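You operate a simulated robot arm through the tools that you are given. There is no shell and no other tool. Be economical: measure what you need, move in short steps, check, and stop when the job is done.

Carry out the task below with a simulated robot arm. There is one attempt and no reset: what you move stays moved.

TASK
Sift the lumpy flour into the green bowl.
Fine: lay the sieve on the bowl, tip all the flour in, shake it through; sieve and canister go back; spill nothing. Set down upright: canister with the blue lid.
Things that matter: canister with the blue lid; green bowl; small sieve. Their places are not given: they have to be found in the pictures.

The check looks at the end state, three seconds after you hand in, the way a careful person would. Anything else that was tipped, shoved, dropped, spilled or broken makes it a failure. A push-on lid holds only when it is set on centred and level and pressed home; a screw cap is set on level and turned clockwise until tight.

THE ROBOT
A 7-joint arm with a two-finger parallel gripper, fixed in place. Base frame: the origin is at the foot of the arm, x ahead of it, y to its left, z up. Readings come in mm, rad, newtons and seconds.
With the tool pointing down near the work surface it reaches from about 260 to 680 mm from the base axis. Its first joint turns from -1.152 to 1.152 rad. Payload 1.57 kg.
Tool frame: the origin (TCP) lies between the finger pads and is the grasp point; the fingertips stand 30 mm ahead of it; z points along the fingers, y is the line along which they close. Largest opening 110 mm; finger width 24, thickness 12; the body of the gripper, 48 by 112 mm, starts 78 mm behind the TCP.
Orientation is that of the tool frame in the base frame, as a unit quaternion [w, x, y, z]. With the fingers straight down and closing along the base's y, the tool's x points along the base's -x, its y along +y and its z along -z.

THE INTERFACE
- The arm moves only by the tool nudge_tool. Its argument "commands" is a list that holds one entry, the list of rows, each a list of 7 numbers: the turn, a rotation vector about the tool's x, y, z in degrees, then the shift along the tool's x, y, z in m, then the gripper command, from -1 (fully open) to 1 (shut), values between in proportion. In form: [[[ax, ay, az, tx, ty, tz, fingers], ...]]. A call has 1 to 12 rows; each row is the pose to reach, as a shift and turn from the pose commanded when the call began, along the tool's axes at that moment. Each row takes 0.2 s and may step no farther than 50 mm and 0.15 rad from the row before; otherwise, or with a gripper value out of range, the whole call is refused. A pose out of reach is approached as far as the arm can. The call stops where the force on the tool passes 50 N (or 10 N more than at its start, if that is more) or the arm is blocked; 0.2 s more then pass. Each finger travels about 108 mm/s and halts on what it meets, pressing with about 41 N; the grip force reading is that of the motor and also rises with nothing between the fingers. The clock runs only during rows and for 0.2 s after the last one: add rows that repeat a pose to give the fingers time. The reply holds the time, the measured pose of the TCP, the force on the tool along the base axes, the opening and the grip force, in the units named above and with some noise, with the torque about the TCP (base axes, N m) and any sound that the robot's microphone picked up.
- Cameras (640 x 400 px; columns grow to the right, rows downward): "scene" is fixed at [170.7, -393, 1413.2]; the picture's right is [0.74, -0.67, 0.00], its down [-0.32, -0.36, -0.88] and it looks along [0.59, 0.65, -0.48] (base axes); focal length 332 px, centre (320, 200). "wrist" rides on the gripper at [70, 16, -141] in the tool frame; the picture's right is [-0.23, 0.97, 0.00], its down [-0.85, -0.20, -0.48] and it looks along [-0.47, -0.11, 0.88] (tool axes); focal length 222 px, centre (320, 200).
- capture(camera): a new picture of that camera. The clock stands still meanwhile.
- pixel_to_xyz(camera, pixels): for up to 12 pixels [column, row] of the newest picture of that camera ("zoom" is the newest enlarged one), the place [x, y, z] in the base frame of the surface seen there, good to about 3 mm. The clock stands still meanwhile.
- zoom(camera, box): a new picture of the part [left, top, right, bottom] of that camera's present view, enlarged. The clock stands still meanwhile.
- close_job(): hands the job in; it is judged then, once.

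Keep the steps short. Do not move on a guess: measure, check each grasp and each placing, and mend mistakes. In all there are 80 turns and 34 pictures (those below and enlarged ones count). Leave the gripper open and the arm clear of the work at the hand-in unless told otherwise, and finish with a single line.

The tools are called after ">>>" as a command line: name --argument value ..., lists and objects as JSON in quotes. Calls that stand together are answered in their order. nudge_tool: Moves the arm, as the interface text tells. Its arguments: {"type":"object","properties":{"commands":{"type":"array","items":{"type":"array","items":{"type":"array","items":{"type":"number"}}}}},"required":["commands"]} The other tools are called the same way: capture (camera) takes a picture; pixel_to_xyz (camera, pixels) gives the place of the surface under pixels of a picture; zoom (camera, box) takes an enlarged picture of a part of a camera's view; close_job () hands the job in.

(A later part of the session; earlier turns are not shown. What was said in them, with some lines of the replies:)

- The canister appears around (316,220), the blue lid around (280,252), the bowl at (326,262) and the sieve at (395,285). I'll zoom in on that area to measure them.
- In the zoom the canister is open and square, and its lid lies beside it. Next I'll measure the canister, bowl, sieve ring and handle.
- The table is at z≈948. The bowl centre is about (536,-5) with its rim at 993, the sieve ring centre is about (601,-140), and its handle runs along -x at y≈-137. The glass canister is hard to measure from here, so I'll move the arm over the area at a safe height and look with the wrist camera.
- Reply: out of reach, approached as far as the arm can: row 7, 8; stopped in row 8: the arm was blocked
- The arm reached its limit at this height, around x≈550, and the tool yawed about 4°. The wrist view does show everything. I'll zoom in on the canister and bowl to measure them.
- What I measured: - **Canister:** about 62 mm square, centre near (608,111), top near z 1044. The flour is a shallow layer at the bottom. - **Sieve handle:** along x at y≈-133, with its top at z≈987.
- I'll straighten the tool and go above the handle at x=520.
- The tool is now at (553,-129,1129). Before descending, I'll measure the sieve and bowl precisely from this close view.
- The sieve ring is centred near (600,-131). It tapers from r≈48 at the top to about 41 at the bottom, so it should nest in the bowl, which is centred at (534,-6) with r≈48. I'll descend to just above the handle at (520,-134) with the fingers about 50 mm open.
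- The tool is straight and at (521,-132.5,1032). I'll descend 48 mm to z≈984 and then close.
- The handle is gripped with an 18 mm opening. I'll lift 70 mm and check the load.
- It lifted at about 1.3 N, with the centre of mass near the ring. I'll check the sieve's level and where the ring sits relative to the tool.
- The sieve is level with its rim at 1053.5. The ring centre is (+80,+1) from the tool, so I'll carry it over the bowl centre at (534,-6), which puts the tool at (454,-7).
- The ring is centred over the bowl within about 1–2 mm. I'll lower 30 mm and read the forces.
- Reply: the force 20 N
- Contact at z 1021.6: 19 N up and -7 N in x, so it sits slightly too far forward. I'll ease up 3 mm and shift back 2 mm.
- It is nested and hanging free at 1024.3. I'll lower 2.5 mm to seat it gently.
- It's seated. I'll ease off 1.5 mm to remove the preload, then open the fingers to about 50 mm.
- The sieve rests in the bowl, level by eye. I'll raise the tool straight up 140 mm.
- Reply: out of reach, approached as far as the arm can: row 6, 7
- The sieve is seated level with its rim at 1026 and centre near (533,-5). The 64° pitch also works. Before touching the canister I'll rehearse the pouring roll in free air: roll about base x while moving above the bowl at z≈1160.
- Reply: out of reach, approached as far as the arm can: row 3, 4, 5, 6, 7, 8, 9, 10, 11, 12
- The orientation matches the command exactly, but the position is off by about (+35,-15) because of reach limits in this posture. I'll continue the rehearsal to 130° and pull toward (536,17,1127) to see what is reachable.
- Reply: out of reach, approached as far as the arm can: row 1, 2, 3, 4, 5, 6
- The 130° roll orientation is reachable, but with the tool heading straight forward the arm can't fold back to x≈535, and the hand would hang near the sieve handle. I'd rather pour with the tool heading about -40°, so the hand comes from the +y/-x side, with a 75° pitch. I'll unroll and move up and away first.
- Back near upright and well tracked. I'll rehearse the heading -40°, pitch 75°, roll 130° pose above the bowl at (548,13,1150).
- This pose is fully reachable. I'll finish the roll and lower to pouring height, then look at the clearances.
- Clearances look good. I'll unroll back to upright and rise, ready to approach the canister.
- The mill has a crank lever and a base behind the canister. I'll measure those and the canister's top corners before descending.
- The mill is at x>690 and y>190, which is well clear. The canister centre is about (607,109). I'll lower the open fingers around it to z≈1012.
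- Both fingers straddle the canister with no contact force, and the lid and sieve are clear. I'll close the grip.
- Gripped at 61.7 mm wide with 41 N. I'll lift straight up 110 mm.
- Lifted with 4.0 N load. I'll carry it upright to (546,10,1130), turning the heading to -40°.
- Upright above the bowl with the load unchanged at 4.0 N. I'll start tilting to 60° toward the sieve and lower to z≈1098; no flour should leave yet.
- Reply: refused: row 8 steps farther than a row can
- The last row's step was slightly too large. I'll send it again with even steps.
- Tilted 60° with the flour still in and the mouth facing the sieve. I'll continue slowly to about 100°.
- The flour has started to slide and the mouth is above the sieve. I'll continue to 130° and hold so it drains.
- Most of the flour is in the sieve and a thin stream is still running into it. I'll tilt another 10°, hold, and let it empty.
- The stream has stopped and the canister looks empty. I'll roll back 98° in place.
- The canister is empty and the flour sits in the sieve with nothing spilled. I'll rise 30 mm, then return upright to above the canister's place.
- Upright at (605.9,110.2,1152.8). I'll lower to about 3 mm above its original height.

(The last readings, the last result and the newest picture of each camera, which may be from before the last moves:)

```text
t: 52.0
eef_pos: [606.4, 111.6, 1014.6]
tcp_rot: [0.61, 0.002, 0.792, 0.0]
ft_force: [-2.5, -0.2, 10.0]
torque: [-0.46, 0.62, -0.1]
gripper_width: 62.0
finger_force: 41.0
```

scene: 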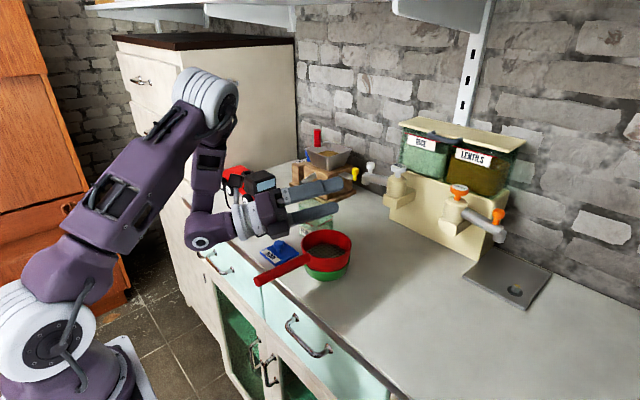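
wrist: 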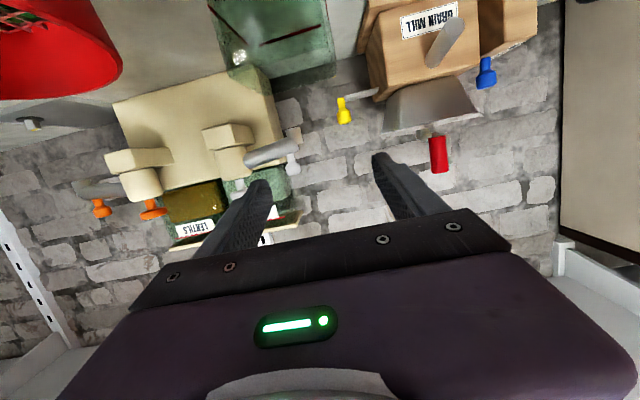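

It's touching the table on one corner, so there's a tiny tilt of well under 1°. I'll release gently so it settles flat.

>>> nudge_tool --commands '[[[0, 0, 0, -0.0005, 0, 0, 1], [0, 0, 0, -0.0005, 0, 0, -0.2], [0, 0, 0, -0.0005, 0, 0, -0.55], [0, 0, 0, -0.0005, 0, 0, -0.55]]]'

>>> zoom --camera "scene" --box '[250, 160, 370, 260]'

```text
t: 53.0
eef_pos: [606.3, 109.7, 1013.3]
tcp_rot: [0.609, 0.001, 0.793, 0.0]
ft_force: [0.6, 0.2, -0.3]
torque: [0.0, 0.02, 0.02]
gripper_width: 85.3
finger_force: 0.0
```

```text
4.00 times, centred on (310, 210) of scene
```

zoom: 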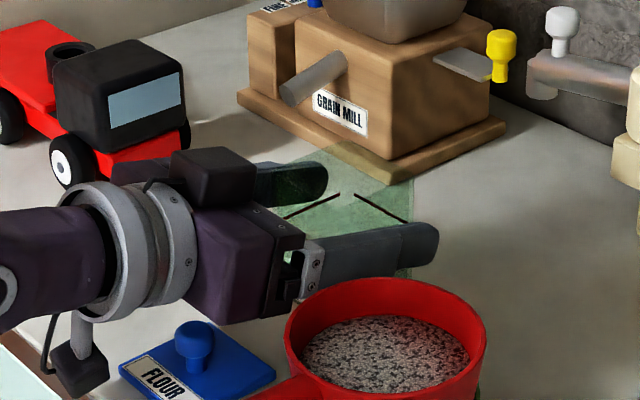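

The canister is free and standing. I'll raise the open fingers straight up 140 mm.

>>> nudge_tool --commands '[[[0, 0, 0, -0.02, 0, -0.0054, -0.55], [0, 0, 0, -0.05, 0, -0.0134, -0.55], [0, 0, 0, -0.09, 0, -0.0241, -0.55], [0, 0, 0, -0.135, 0, -0.0362, -0.55], [0, 0, 0, -0.14, 0, -0.0375, -0.55]]]'

```text
t: 54.2
eef_pos: [606.6, 109.8, 1159.3]
tcp_rot: [0.608, 0.001, 0.794, 0.001]
ft_force: [-0.6, 0.0, -0.1]
torque: [0.0, 0.01, 0.02]
gripper_width: 85.2
finger_force: 0.1
```

Now I'll turn the tool back to pointing down and move above the sieve handle at (452,-7).

>>> nudge_tool --commands '[[[0, 8.33, 0, 0, -0.005, -0.003, -0.55], [0, 16.67, 0, 0.003, -0.012, -0.008, -0.55], [0, 25, 0, 0.006, -0.02, -0.015, -0.4], [0, 33.3, 0, 0.01, -0.028, -0.024, -0.2], [0, 41.7, 0, 0.015, -0.037, -0.035, 0], [0, 50, 0, 0.02, -0.047, -0.048, 0.1], [0, 58.3, 0, 0.027, -0.06, -0.065, 0.1], [0, 66.7, 0, 0.036, -0.075, -0.085, 0.1], [0, 75, 0, 0.045, -0.09, -0.107, 0.1], [0, 75, 0, 0.053, -0.105, -0.13, 0.1], [0, 75, 0, 0.0595, -0.117, -0.1445, 0.1], [0, 75, 0, 0.0595, -0.117, -0.1445, 0.1]]]'

>>> zoom --camera "wrist" --box '[200, 20, 440, 200]'

```text
t: 56.8
eef_pos: [451.8, -7.6, 1138.3]
tcp_rot: [0.0, 0.001, 1.0, 0.001]
ft_force: [0.5, -0.5, -0.7]
torque: [0.0, 0.02, 0.0]
gripper_width: 49.4
finger_force: 0.0
out of reach, approached as far as the arm can: row 3
```

```text
2.22 times, centred on (320, 110) of wrist
```

zoom: 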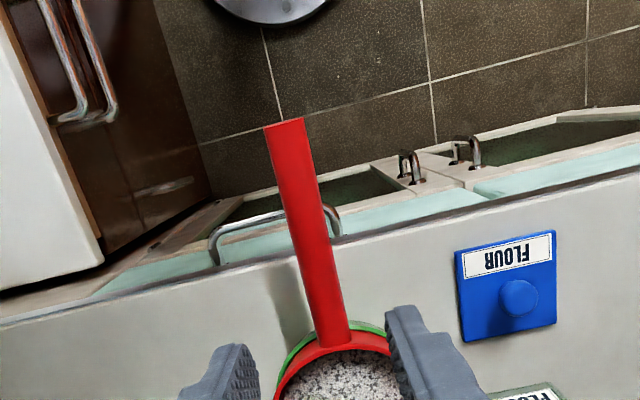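

The tool is straight down and aligned on the handle. I'll descend to z≈1024 and close.

>>> nudge_tool --commands '[[[0, 0, 0, 0, 0, 0.03, 0.1], [0, 0, 0, 0, 0, 0.06, 0.1], [0, 0, 0, 0, 0, 0.09, 0.1], [0, 0, 0, 0, 0, 0.108, 0.1], [0, 0, 0, 0, 0, 0.115, 0.1], [0, 0, 0, 0, 0, 0.115, 0.1], [0, 0, 0, 0, 0, 0.115, 0.5], [0, 0, 0, 0, 0, 0.115, 0.7], [0, 0, 0, 0, 0, 0.115, 1], [0, 0, 0, 0, 0, 0.115, 1]]]'

>>> zoom --camera "scene" --box '[250, 190, 390, 290]'

```text
t: 59.0
eef_pos: [451.4, -6.5, 1023.1]
tcp_rot: [0.0, 0.0, 1.0, 0.001]
ft_force: [0.2, -0.6, 0.1]
torque: [0.04, 0.13, 0.0]
gripper_width: 18.3
finger_force: 33.1
```

```text
4.00 times, centred on (320, 240) of scene
```

zoom: 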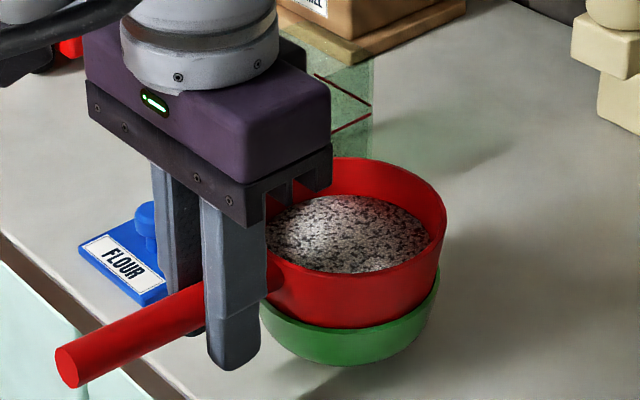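

Gripped at 18 mm. I'll lift about 6 mm so the sieve hovers in the bowl mouth, then shake gently ±4 mm side to side.

>>> nudge_tool --commands '[[[0, 0, 0, 0, 0, -0.003, 1], [0, 0, 0, 0, 0, -0.006, 1], [0, 0, 0, 0, 0.004, -0.006, 1], [0, 0, 0, 0, -0.004, -0.006, 1], [0, 0, 0, 0, 0.004, -0.006, 1], [0, 0, 0, 0, -0.004, -0.006, 1], [0, 0, 0, 0, 0.004, -0.006, 1], [0, 0, 0, 0, -0.004, -0.006, 1], [0, 0, 0, 0, 0.004, -0.006, 1], [0, 0, 0, 0, -0.004, -0.006, 1], [0, 0, 0, 0, 0.004, -0.006, 1], [0, 0, 0, 0, 0, -0.006, 1]]]'

>>> zoom --camera "scene" --box '[250, 190, 390, 290]'

```text
t: 61.6
eef_pos: [451.3, -6.4, 1029.4]
tcp_rot: [0.001, -0.001, 1.0, 0.001]
ft_force: [0.9, 0.5, -1.2]
torque: [0.03, 0.05, 0.0]
gripper_width: 18.2
finger_force: 32.8
```

```text
4.00 times, centred on (320, 240) of scene
```

zoom: 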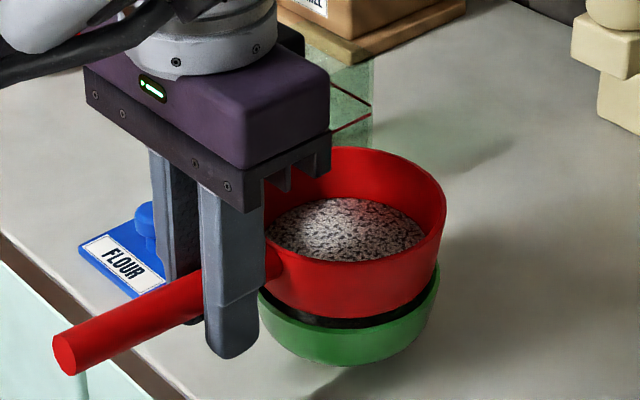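

The flour level has dropped a little and nothing has spilled. I'll keep shaking at ±5 mm, several times.

>>> nudge_tool --commands '[[[0, 0, 0, 0, 0.005, 0, 1], [0, 0, 0, 0, -0.005, 0, 1], [0, 0, 0, 0, 0.005, 0, 1], [0, 0, 0, 0, -0.005, 0, 1], [0, 0, 0, 0, 0.005, 0, 1], [0, 0, 0, 0, -0.005, 0, 1], [0, 0, 0, 0, 0.005, 0, 1], [0, 0, 0, 0, -0.005, 0, 1], [0, 0, 0, 0, 0.005, 0, 1], [0, 0, 0, 0, -0.005, 0, 1], [0, 0, 0, 0, 0.005, 0, 1], [0, 0, 0, 0, 0, 0, 1]]]'

>>> nudge_tool --commands '[[[0, 0, 0, 0.005, 0, 0, 1], [0, 0, 0, -0.005, 0, 0, 1], [0, 0, 0, 0.005, 0, 0, 1], [0, 0, 0, -0.005, 0, 0, 1], [0, 0, 0, 0.005, 0, 0, 1], [0, 0, 0, -0.005, 0, 0, 1], [0, 0, 0, 0.005, 0, 0, 1], [0, 0, 0, -0.005, 0, 0, 1], [0, 0, 0, 0.005, 0, 0, 1], [0, 0, 0, -0.005, 0, 0, 1], [0, 0, 0, 0.005, 0, 0, 1], [0, 0, 0, 0, 0, 0, 1]]]'

>>> nudge_tool --commands '[[[0, 0, 0, 0, 0.005, 0, 1], [0, 0, 0, 0, -0.005, 0, 1], [0, 0, 0, 0, 0.005, 0, 1], [0, 0, 0, 0, -0.005, 0, 1], [0, 0, 0, 0, 0.005, 0, 1], [0, 0, 0, 0, -0.005, 0, 1], [0, 0, 0, 0, 0.005, 0, 1], [0, 0, 0, 0, -0.005, 0, 1], [0, 0, 0, 0, 0.005, 0, 1], [0, 0, 0, 0, -0.005, 0, 1], [0, 0, 0, 0, 0.005, 0, 1], [0, 0, 0, 0, 0, 0, 1]]]'

>>> zoom --camera "scene" --box '[250, 190, 390, 290]'

```text
t: 64.2
eef_pos: [451.3, -7.1, 1029.8]
tcp_rot: [0.0, 0.001, 1.0, 0.002]
ft_force: [-0.2, 1.4, -1.0]
torque: [0.01, 0.09, -0.02]
gripper_width: 18.0
finger_force: 32.6
```

```text
t: 66.8
eef_pos: [451.9, -7.2, 1028.8]
tcp_rot: [0.0, 0.001, 1.0, 0.002]
ft_force: [-0.3, -0.5, -1.8]
torque: [0.02, 0.12, -0.04]
gripper_width: 18.0
finger_force: 32.4
```

```text
t: 69.4
eef_pos: [451.2, -5.8, 1029.1]
tcp_rot: [0.0, 0.001, 1.0, 0.001]
ft_force: [0.2, 0.9, -1.5]
torque: [0.01, 0.09, 0.02]
gripper_width: 18.0
finger_force: 32.8
```

```text
4.00 times, centred on (320, 240) of scene
```

zoom: 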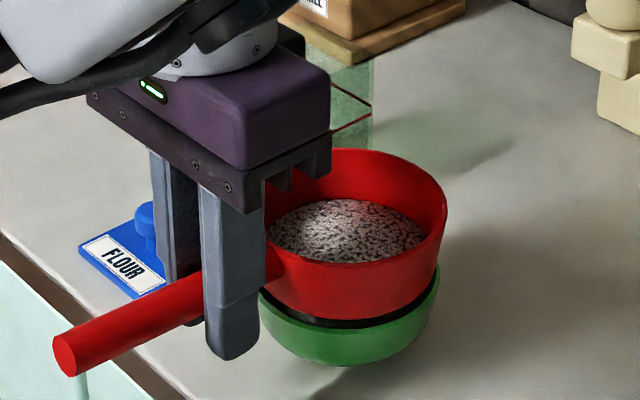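

The flour level hardly changed. I'll measure its surface height to track progress.

>>> pixel_to_xyz --camera "zoom" --pixels '[[345, 210], [345, 230], [345, 255], [300, 235], [400, 235], [420, 190], [435, 240], [340, 262]]'

```text
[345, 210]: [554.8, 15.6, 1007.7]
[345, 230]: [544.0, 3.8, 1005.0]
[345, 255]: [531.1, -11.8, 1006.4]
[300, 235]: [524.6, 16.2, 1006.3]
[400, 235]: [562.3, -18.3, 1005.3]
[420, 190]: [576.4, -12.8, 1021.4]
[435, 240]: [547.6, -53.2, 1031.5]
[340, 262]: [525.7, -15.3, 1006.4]
```

The surface sits at 1006, about 6 mm above the mesh, and compared with earlier it hasn't dropped, so the shaking was too mild. A larger vertical shake and a twist about the sieve's own centre are stronger and keep the mesh over the bowl.

>>> nudge_tool --commands '[[[0, 0, 0, 0, 0, -0.018, 1], [0, 0, 0, 0, 0, 0, 1], [0, 0, 0, 0, 0, -0.018, 1], [0, 0, 0, 0, 0, 0, 1], [0, 0, 0, 0, 0, -0.018, 1], [0, 0, 0, 0, 0, 0, 1], [0, 0, 0, 0, 0, -0.018, 1], [0, 0, 0, 0, 0, 0, 1], [0, 0, 0, 0, 0, -0.018, 1], [0, 0, 0, 0, 0, 0, 1], [0, 0, 0, 0, 0, 0, 1]]]'

>>> nudge_tool --commands '[[[0, 0, 4, -0.0002, 0.0057, 0, 1], [0, 0, -4, -0.0002, -0.0057, 0, 1], [0, 0, 4, -0.0002, 0.0057, 0, 1], [0, 0, -4, -0.0002, -0.0057, 0, 1], [0, 0, 4, -0.0002, 0.0057, 0, 1], [0, 0, -4, -0.0002, -0.0057, 0, 1], [0, 0, 4, -0.0002, 0.0057, 0, 1], [0, 0, -4, -0.0002, -0.0057, 0, 1], [0, 0, 4, -0.0002, 0.0057, 0, 1], [0, 0, -4, -0.0002, -0.0057, 0, 1], [0, 0, 0, 0, 0, 0, 1], [0, 0, 0, 0, 0, 0, 1]]]'

>>> zoom --camera "scene" --box '[250, 190, 390, 290]'

```text
t: 71.8
eef_pos: [451.1, -6.5, 1028.8]
tcp_rot: [0.0, -0.001, 1.0, 0.001]
ft_force: [0.3, 0.6, -1.7]
torque: [0.0, 0.09, -0.03]
gripper_width: 17.8
finger_force: 32.4
```

```text
t: 74.4
eef_pos: [451.0, -5.7, 1029.0]
tcp_rot: [0.0, 0.0, 1.0, 0.001]
ft_force: [-0.4, -0.4, -2.3]
torque: [0.01, 0.04, 0.0]
gripper_width: 18.2
finger_force: 32.4
```

```text
4.00 times, centred on (320, 240) of scene
```

zoom: 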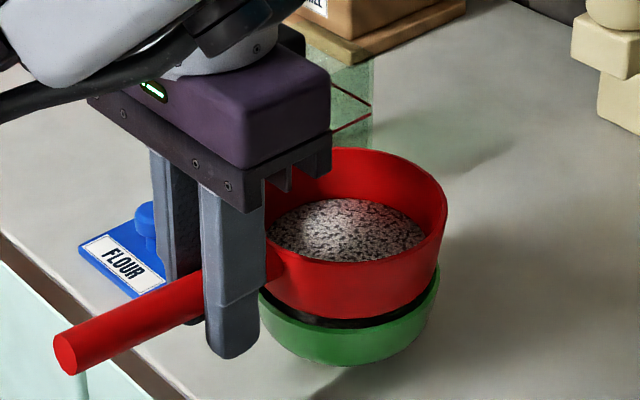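

>>> pixel_to_xyz --camera "zoom" --pixels '[[345, 210], [345, 230], [345, 255], [300, 235], [400, 235], [390, 225], [380, 245], [320, 215], [360, 290], [350, 310], [345, 322], [300, 318]]'

```text
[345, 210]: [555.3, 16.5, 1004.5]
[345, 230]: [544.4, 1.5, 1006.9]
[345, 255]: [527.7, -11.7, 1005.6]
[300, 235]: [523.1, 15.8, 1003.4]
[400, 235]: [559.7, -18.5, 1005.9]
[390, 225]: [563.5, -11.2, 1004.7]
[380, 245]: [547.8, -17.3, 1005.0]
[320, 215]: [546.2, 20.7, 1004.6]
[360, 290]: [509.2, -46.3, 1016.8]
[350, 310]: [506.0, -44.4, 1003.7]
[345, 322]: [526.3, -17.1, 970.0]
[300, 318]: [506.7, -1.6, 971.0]
```

The surface is about the same, 1005–1006. Through the gap the bowl reads z≈970 inside, against a 955 bottom, so flour is passing through. I'll use a stronger sideways shake of ±8 mm, raised 3 mm to clear the rim, and re-read the surface.

>>> nudge_tool --commands '[[[0, 0, 0, 0, 0, -0.003, 1], [0, 0, 0, 0, 0.008, -0.003, 1], [0, 0, 0, 0, -0.008, -0.003, 1], [0, 0, 0, 0, 0.008, -0.003, 1], [0, 0, 0, 0, -0.008, -0.003, 1], [0, 0, 0, 0, 0.008, -0.003, 1], [0, 0, 0, 0, -0.008, -0.003, 1], [0, 0, 0, 0, 0.008, -0.003, 1], [0, 0, 0, 0, -0.008, -0.003, 1], [0, 0, 0, 0, 0.008, -0.003, 1], [0, 0, 0, 0, -0.008, -0.003, 1], [0, 0, 0, 0, 0, -0.003, 1]]]'

>>> pixel_to_xyz --camera "zoom" --pixels '[[345, 210], [345, 230], [345, 255], [300, 235], [400, 235], [390, 225], [380, 245], [320, 215], [360, 290], [345, 326], [345, 322], [300, 318]]'

```text
t: 77.0
eef_pos: [451.6, -6.8, 1031.5]
tcp_rot: [0.0, 0.001, 1.0, 0.001]
ft_force: [-0.1, -0.5, -1.0]
torque: [-0.02, 0.08, 0.02]
gripper_width: 17.8
finger_force: 32.9
```

```text
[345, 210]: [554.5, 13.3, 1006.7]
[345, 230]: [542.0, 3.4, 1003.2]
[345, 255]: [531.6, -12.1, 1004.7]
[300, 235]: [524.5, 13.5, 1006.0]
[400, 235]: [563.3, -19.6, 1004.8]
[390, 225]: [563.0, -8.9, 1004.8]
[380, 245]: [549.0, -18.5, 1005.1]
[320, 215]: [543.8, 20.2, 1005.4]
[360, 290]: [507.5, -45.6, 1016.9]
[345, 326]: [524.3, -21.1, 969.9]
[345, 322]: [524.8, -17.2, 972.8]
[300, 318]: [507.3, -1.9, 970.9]
```

>>> pixel_to_xyz --camera "zoom" --pixels '[[360, 140], [360, 143], [360, 146], [360, 149], [360, 152], [345, 318], [345, 314], [345, 330]]'

```text
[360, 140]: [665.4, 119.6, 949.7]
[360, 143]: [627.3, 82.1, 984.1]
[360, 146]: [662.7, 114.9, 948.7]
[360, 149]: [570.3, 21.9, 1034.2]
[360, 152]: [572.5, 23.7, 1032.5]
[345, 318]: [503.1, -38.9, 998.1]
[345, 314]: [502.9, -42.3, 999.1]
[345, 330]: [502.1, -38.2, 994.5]
```

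The pixel reader uses the stored picture, so I need to save pictures; two are left. I'll run more ±8 mm shakes in both directions, then look once.

>>> nudge_tool --commands '[[[0, 0, 0, 0.008, 0, 0, 1], [0, 0, 0, -0.008, 0, 0, 1], [0, 0, 0, 0.008, 0, 0, 1], [0, 0, 0, -0.008, 0, 0, 1], [0, 0, 0, 0.008, 0, 0, 1], [0, 0, 0, -0.008, 0, 0, 1], [0, 0, 0, 0.008, 0, 0, 1], [0, 0, 0, -0.008, 0, 0, 1], [0, 0, 0, 0.008, 0, 0, 1], [0, 0, 0, -0.008, 0, 0, 1], [0, 0, 0, 0.008, 0, 0, 1], [0, 0, 0, 0, 0, 0, 1]]]'

>>> nudge_tool --commands '[[[0, 0, 0, 0, 0.008, 0, 1], [0, 0, 0, 0, -0.008, 0, 1], [0, 0, 0, 0, 0.008, 0, 1], [0, 0, 0, 0, -0.008, 0, 1], [0, 0, 0, 0, 0.008, 0, 1], [0, 0, 0, 0, -0.008, 0, 1], [0, 0, 0, 0, 0.008, 0, 1], [0, 0, 0, 0, -0.008, 0, 1], [0, 0, 0, 0, 0.008, 0, 1], [0, 0, 0, 0, -0.008, 0, 1], [0, 0, 0, 0, 0.008, 0, 1], [0, 0, 0, 0, 0, 0, 1]]]'

>>> nudge_tool --commands '[[[0, 0, 0, 0.008, 0, 0, 1], [0, 0, 0, -0.008, 0, 0, 1], [0, 0, 0, 0.008, 0, 0, 1], [0, 0, 0, -0.008, 0, 0, 1], [0, 0, 0, 0.008, 0, 0, 1], [0, 0, 0, -0.008, 0, 0, 1], [0, 0, 0, 0.008, 0, 0, 1], [0, 0, 0, -0.008, 0, 0, 1], [0, 0, 0, 0.008, 0, 0, 1], [0, 0, 0, -0.008, 0, 0, 1], [0, 0, 0, 0.008, 0, 0, 1], [0, 0, 0, 0, 0, 0, 1]]]'

>>> nudge_tool --commands '[[[0, 0, 0, 0, 0.008, 0, 1], [0, 0, 0, 0, -0.008, 0, 1], [0, 0, 0, 0, 0.008, 0, 1], [0, 0, 0, 0, -0.008, 0, 1], [0, 0, 0, 0, 0.008, 0, 1], [0, 0, 0, 0, -0.008, 0, 1], [0, 0, 0, 0, 0.008, 0, 1], [0, 0, 0, 0, -0.008, 0, 1], [0, 0, 0, 0, 0.008, 0, 1], [0, 0, 0, 0, -0.008, 0, 1], [0, 0, 0, 0, 0.008, 0, 1], [0, 0, 0, 0, 0, 0, 1]]]'

>>> zoom --camera "scene" --box '[250, 190, 390, 290]'

```text
t: 79.6
eef_pos: [451.1, -6.1, 1032.7]
tcp_rot: [0.0, 0.0, 1.0, 0.001]
ft_force: [-0.3, -0.1, -1.5]
torque: [-0.02, 0.07, 0.01]
gripper_width: 17.9
finger_force: 32.7
```

```text
t: 82.2
eef_pos: [450.8, -6.5, 1031.4]
tcp_rot: [0.0, 0.001, 1.0, 0.001]
ft_force: [0.0, -0.5, -1.4]
torque: [-0.02, 0.06, -0.02]
gripper_width: 18.1
finger_force: 33.2
```

```text
t: 84.8
eef_pos: [451.8, -6.2, 1031.4]
tcp_rot: [0.0, 0.001, 1.0, 0.001]
ft_force: [0.1, 0.0, -2.5]
torque: [-0.01, 0.1, 0.02]
gripper_width: 18.3
finger_force: 32.6
```

```text
t: 87.4
eef_pos: [450.6, -7.2, 1031.4]
tcp_rot: [0.0, 0.002, 1.0, 0.0]
ft_force: [-1.3, 0.1, -2.2]
torque: [0.02, 0.1, 0.03]
gripper_width: 17.8
finger_force: 32.4
```

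```text
4.00 times, centred on (320, 240) of scene
```

zoom: 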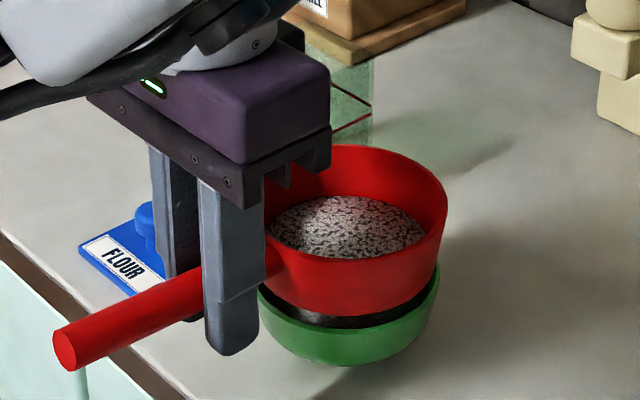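

>>> pixel_to_xyz --camera "zoom" --pixels '[[345, 210], [345, 230], [345, 255], [300, 235], [400, 235], [390, 225], [380, 245], [320, 215], [330, 200], [410, 230], [360, 250], [310, 250]]'

>>> pixel_to_xyz --camera "zoom" --pixels '[[345, 322], [330, 320], [300, 314], [360, 322], [385, 316], [400, 308], [280, 305], [320, 324], [370, 320], [350, 318], [415, 295], [290, 310]]'

```text
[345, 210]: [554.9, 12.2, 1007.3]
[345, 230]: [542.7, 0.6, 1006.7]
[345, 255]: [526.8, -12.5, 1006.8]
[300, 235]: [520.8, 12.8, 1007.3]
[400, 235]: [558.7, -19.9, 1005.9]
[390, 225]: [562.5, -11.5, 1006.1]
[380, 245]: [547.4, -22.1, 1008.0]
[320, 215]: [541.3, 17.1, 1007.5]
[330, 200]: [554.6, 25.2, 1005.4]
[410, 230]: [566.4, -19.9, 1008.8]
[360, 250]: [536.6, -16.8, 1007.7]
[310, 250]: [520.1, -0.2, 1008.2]
```

```text
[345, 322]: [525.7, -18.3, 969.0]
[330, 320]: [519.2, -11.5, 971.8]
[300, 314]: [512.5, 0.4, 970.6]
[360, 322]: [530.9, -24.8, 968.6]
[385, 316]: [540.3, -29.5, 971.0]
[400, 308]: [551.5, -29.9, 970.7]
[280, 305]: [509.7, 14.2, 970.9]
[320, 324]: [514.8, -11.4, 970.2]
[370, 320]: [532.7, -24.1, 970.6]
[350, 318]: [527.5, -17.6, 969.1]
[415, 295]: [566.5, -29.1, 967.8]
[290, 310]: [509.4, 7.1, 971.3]
```

In the bowl the flour surface is level at z≈970 across its full width. In the sieve about 6 mm remains on the mesh and it barely changes with further shaking, which looks like the lumps being held back. To be thorough I'll shake again just above the seat, about 3 mm lower than at first, and include some twisting.

>>> nudge_tool --commands '[[[0, 0, 0, 0, 0, 0.003, 1], [0, 0, 0, 0, 0, 0.0055, 1], [0, 0, 0, 0, 0.003, 0.0055, 1], [0, 0, 0, 0, -0.003, 0.0055, 1], [0, 0, 0, 0, 0.003, 0.0055, 1], [0, 0, 0, 0, -0.003, 0.0055, 1], [0, 0, 0, 0, 0.003, 0.0055, 1], [0, 0, 0, 0, -0.003, 0.0055, 1], [0, 0, 0, 0, 0.003, 0.0055, 1], [0, 0, 0, 0, -0.003, 0.0055, 1], [0, 0, 0, 0, 0.003, 0.0055, 1], [0, 0, 0, 0, 0, 0.0055, 1]]]'

>>> nudge_tool --commands '[[[0, 0, 4, -0.0002, 0.0057, 0, 1], [0, 0, -4, -0.0002, -0.0057, 0, 1], [0, 0, 4, -0.0002, 0.0057, 0, 1], [0, 0, -4, -0.0002, -0.0057, 0, 1], [0, 0, 4, -0.0002, 0.0057, 0, 1], [0, 0, -4, -0.0002, -0.0057, 0, 1], [0, 0, 4, -0.0002, 0.0057, 0, 1], [0, 0, -4, -0.0002, -0.0057, 0, 1], [0, 0, 4, -0.0002, 0.0057, 0, 1], [0, 0, -4, -0.0002, -0.0057, 0, 1], [0, 0, 0, 0, 0, 0, 1], [0, 0, 0, 0, 0, 0, 1]]]'

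>>> nudge_tool --commands '[[[0, 0, 0, 0.003, 0, 0, 1], [0, 0, 0, -0.003, 0, 0, 1], [0, 0, 0, 0.003, 0, 0, 1], [0, 0, 0, -0.003, 0, 0, 1], [0, 0, 0, 0.003, 0, 0, 1], [0, 0, 0, -0.003, 0, 0, 1], [0, 0, 0, 0.003, 0, 0, 1], [0, 0, 0, -0.003, 0, 0, 1], [0, 0, 0, 0.003, 0, 0, 1], [0, 0, 0, -0.003, 0, 0, 1], [0, 0, 0, 0.003, 0, 0, 1], [0, 0, 0, 0, 0, 0, 1]]]'

```text
t: 90.0
eef_pos: [451.5, -6.4, 1026.7]
tcp_rot: [0.0, 0.0, 1.0, 0.001]
ft_force: [1.5, 0.8, -1.8]
torque: [0.01, 0.08, -0.01]
gripper_width: 17.9
finger_force: 32.6
```

```text
t: 92.6
eef_pos: [450.4, -6.3, 1025.6]
tcp_rot: [0.0, -0.001, 1.0, 0.002]
ft_force: [0.1, 0.1, -1.3]
torque: [0.01, 0.1, 0.0]
gripper_width: 17.9
finger_force: 32.8
```

```text
t: 95.2
eef_pos: [451.1, -5.6, 1026.7]
tcp_rot: [-0.001, 0.0, 1.0, 0.001]
ft_force: [-0.5, 0.4, -2.2]
torque: [-0.01, 0.11, 0.0]
gripper_width: 18.2
finger_force: 32.5
```

Forces are steady at about 1.5–2 N. I'll now carry the sieve back: straight up 30 mm, then slowly over to its original place.

>>> nudge_tool --commands '[[[0, 0, 0, 0, 0, -0.003, 1], [0, 0, 0, 0, 0, -0.008, 1], [0, 0, 0, 0, 0, -0.015, 1], [0, 0, 0, 0, 0, -0.022, 1], [0, 0, 0, 0, 0, -0.027, 1], [0, 0, 0, 0, 0, -0.03, 1], [0, 0, 0, 0, 0, -0.03, 1], [0, 0, 0, 0, 0, -0.03, 1]]]'

```text
t: 97.0
eef_pos: [451.0, -6.6, 1055.6]
tcp_rot: [0.0, 0.001, 1.0, 0.001]
ft_force: [-0.4, 0.2, -0.5]
torque: [0.02, 0.07, 0.01]
gripper_width: 17.9
finger_force: 33.0
```

Before leaving the bowl I'll use the last picture here, where more shaking is still possible, to check the residue, the bowl and the table.

>>> zoom --camera "scene" --box '[260, 185, 400, 290]'

```text
3.81 times, centred on (330, 238) of scene
```

zoom: 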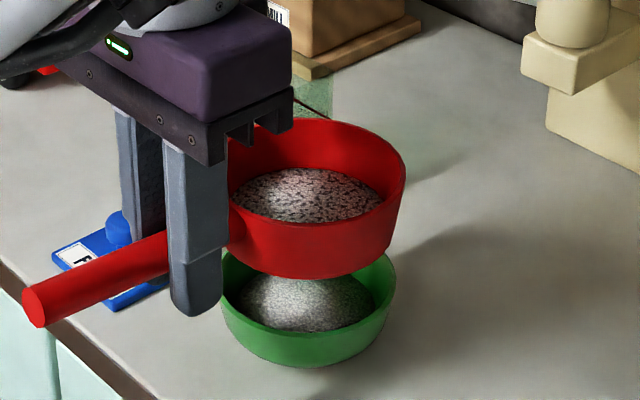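

The bowl holds fine, smooth flour, the sieve holds only coarse lumps, and the table is clean. I'll take a quick reading of both from this picture.

>>> pixel_to_xyz --camera "zoom" --pixels '[[300, 190], [330, 200], [290, 205], [350, 190], [310, 215], [300, 300], [330, 310], [270, 300], [350, 295], [310, 280], [390, 300], [300, 330]]'

```text
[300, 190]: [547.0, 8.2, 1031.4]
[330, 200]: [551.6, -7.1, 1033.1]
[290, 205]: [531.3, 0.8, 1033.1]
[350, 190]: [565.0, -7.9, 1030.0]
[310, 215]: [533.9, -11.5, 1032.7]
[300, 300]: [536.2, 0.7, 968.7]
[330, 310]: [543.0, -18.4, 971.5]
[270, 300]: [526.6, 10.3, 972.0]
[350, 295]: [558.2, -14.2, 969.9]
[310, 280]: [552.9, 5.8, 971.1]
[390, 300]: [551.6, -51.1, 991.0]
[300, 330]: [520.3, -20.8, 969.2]
```

The residue is stable at the same depth, so the sifting is done. I'll carry the sieve slowly to its original spot, which is (+70.4,-127.2) from here.

>>> nudge_tool --commands '[[[0, 0, 0, -0.002, -0.004, 0, 1], [0, 0, 0, -0.007, -0.0125, 0, 1], [0, 0, 0, -0.014, -0.025, 0, 1], [0, 0, 0, -0.0215, -0.039, 0, 1], [0, 0, 0, -0.0295, -0.0535, 0, 1], [0, 0, 0, -0.0375, -0.068, 0, 1], [0, 0, 0, -0.0455, -0.0825, 0, 1], [0, 0, 0, -0.0535, -0.097, 0, 1], [0, 0, 0, -0.061, -0.11, 0, 1], [0, 0, 0, -0.067, -0.121, 0, 1], [0, 0, 0, -0.0704, -0.1272, 0, 1], [0, 0, 0, -0.0704, -0.1272, 0, 1]]]'

>>> nudge_tool --commands '[[[0, 0, 0, 0, 0, 0.005, 1], [0, 0, 0, 0, 0, 0.015, 1], [0, 0, 0, 0, 0, 0.028, 1], [0, 0, 0, 0, 0, 0.041, 1], [0, 0, 0, 0, 0, 0.053, 1], [0, 0, 0, 0, 0, 0.062, 1], [0, 0, 0, 0, 0, 0.067, 1], [0, 0, 0, 0, 0, 0.069, 1], [0, 0, 0, 0, 0, 0.069, 1]]]'

```text
t: 99.6
eef_pos: [521.6, -134.1, 1055.2]
tcp_rot: [0.0, -0.001, 1.0, 0.001]
ft_force: [0.0, -0.3, -1.5]
torque: [-0.04, 0.08, -0.01]
gripper_width: 18.1
finger_force: 32.7
```

```text
t: 101.6
eef_pos: [522.4, -133.6, 986.4]
tcp_rot: [0.0, 0.0, 1.0, 0.001]
ft_force: [-0.5, 0.3, -1.6]
torque: [-0.01, 0.11, 0.01]
gripper_width: 18.0
finger_force: 32.7
```

The sieve is at (522.4,-133.6,986.4) and still hanging. I'll lower the last 2–3 mm until it touches.

>>> nudge_tool --commands '[[[0, 0, 0, 0, 0, 0.001, 1], [0, 0, 0, 0, 0, 0.0018, 1], [0, 0, 0, 0, 0, 0.0024, 1], [0, 0, 0, 0, 0, 0.0024, 1]]]'

```text
t: 102.6
eef_pos: [521.9, -134.1, 984.9]
tcp_rot: [0.0, -0.001, 1.0, 0.001]
ft_force: [-0.2, 0.5, -0.9]
torque: [0.01, 0.11, -0.02]
gripper_width: 17.9
finger_force: 33.1
```

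>>> nudge_tool --commands '[[[0, 0, 0, 0, 0, 0.0006, 1], [0, 0, 0, 0, 0, 0.0012, 1], [0, 0, 0, 0, 0, 0.0012, 1]]]'

```text
t: 103.4
eef_pos: [522.5, -133.7, 983.7]
tcp_rot: [-0.001, 0.0, 1.0, 0.001]
ft_force: [-0.2, 0.7, -1.3]
torque: [0.01, 0.08, 0.01]
gripper_width: 17.9
finger_force: 32.4
```

>>> nudge_tool --commands '[[[0, 0, 0, 0, 0, 0.0006, 1], [0, 0, 0, 0, 0, 0.0012, 1], [0, 0, 0, 0, 0, 0.0012, 1]]]'

```text
t: 104.2
eef_pos: [522.7, -134.2, 982.9]
tcp_rot: [0.0, 0.0, 1.0, 0.001]
ft_force: [0.7, 0.2, -1.5]
torque: [-0.03, 0.07, -0.03]
gripper_width: 18.0
finger_force: 32.6
```

>>> nudge_tool --commands '[[[0, 0, 0, 0, 0, 0.0007, 1], [0, 0, 0, 0, 0, 0.0014, 1], [0, 0, 0, 0, 0, 0.0014, 1]]]'

```text
t: 105.0
eef_pos: [522.0, -134.0, 982.1]
tcp_rot: [0.001, 0.0, 1.0, 0.0]
ft_force: [-1.7, -0.5, 7.6]
torque: [0.02, -0.93, 0.01]
gripper_width: 18.3
finger_force: 32.6
```

It's in contact: 7.6 N at the ring. I'll ease off half a millimetre, open the fingers gently, and then rise.

>>> nudge_tool --commands '[[[0, 0, 0, 0, 0, -0.0006, 1], [0, 0, 0, 0, 0, -0.0006, 0.6], [0, 0, 0, 0, 0, -0.0006, 0.2], [0, 0, 0, 0, 0, -0.0006, 0.1], [0, 0, 0, 0, 0, -0.0006, 0.1]]]'

>>> nudge_tool --commands '[[[0, 0, 0, 0, 0, -0.01, 0.1], [0, 0, 0, 0, 0, -0.04, 0.1], [0, 0, 0, 0, 0, -0.08, 0.1], [0, 0, 0, 0, 0, -0.12, 0.1], [0, 0, 0, 0.03, 0, -0.15, -0.5], [0, 0, 0, 0.07, 0, -0.17, -1], [0, 0, 0, 0.11, 0, -0.19, -1], [0, 0, 0, 0.11, 0, -0.19, -1], [0, 0, 0, 0.11, 0, -0.19, -1]]]'

```text
t: 106.2
eef_pos: [522.5, -134.0, 980.0]
tcp_rot: [0.0, -0.001, 1.0, 0.001]
ft_force: [0.0, 0.2, -0.4]
torque: [-0.02, 0.01, -0.01]
gripper_width: 49.5
finger_force: 0.1
```

```text
t: 108.2
eef_pos: [462.4, -114.1, 1176.7]
tcp_rot: [-0.001, 0.0, 1.0, 0.001]
ft_force: [-0.2, 0.2, -0.7]
torque: [0.02, 0.0, 0.02]
gripper_width: 110.0
finger_force: 0.0
out of reach, approached as far as the arm can: row 6, 7, 8, 9
```

The sieve is released with no force change. The gripper is open and the arm is clear at z≈1177. Handing in.

>>> close_job

```text
The job is handed in.
```

I sifted the flour into the green bowl and put the sieve (holding only coarse lumps) and the upright canister back in their places; I saw no spill up to my last picture, but the sieve's return was checked by force and position readings only.
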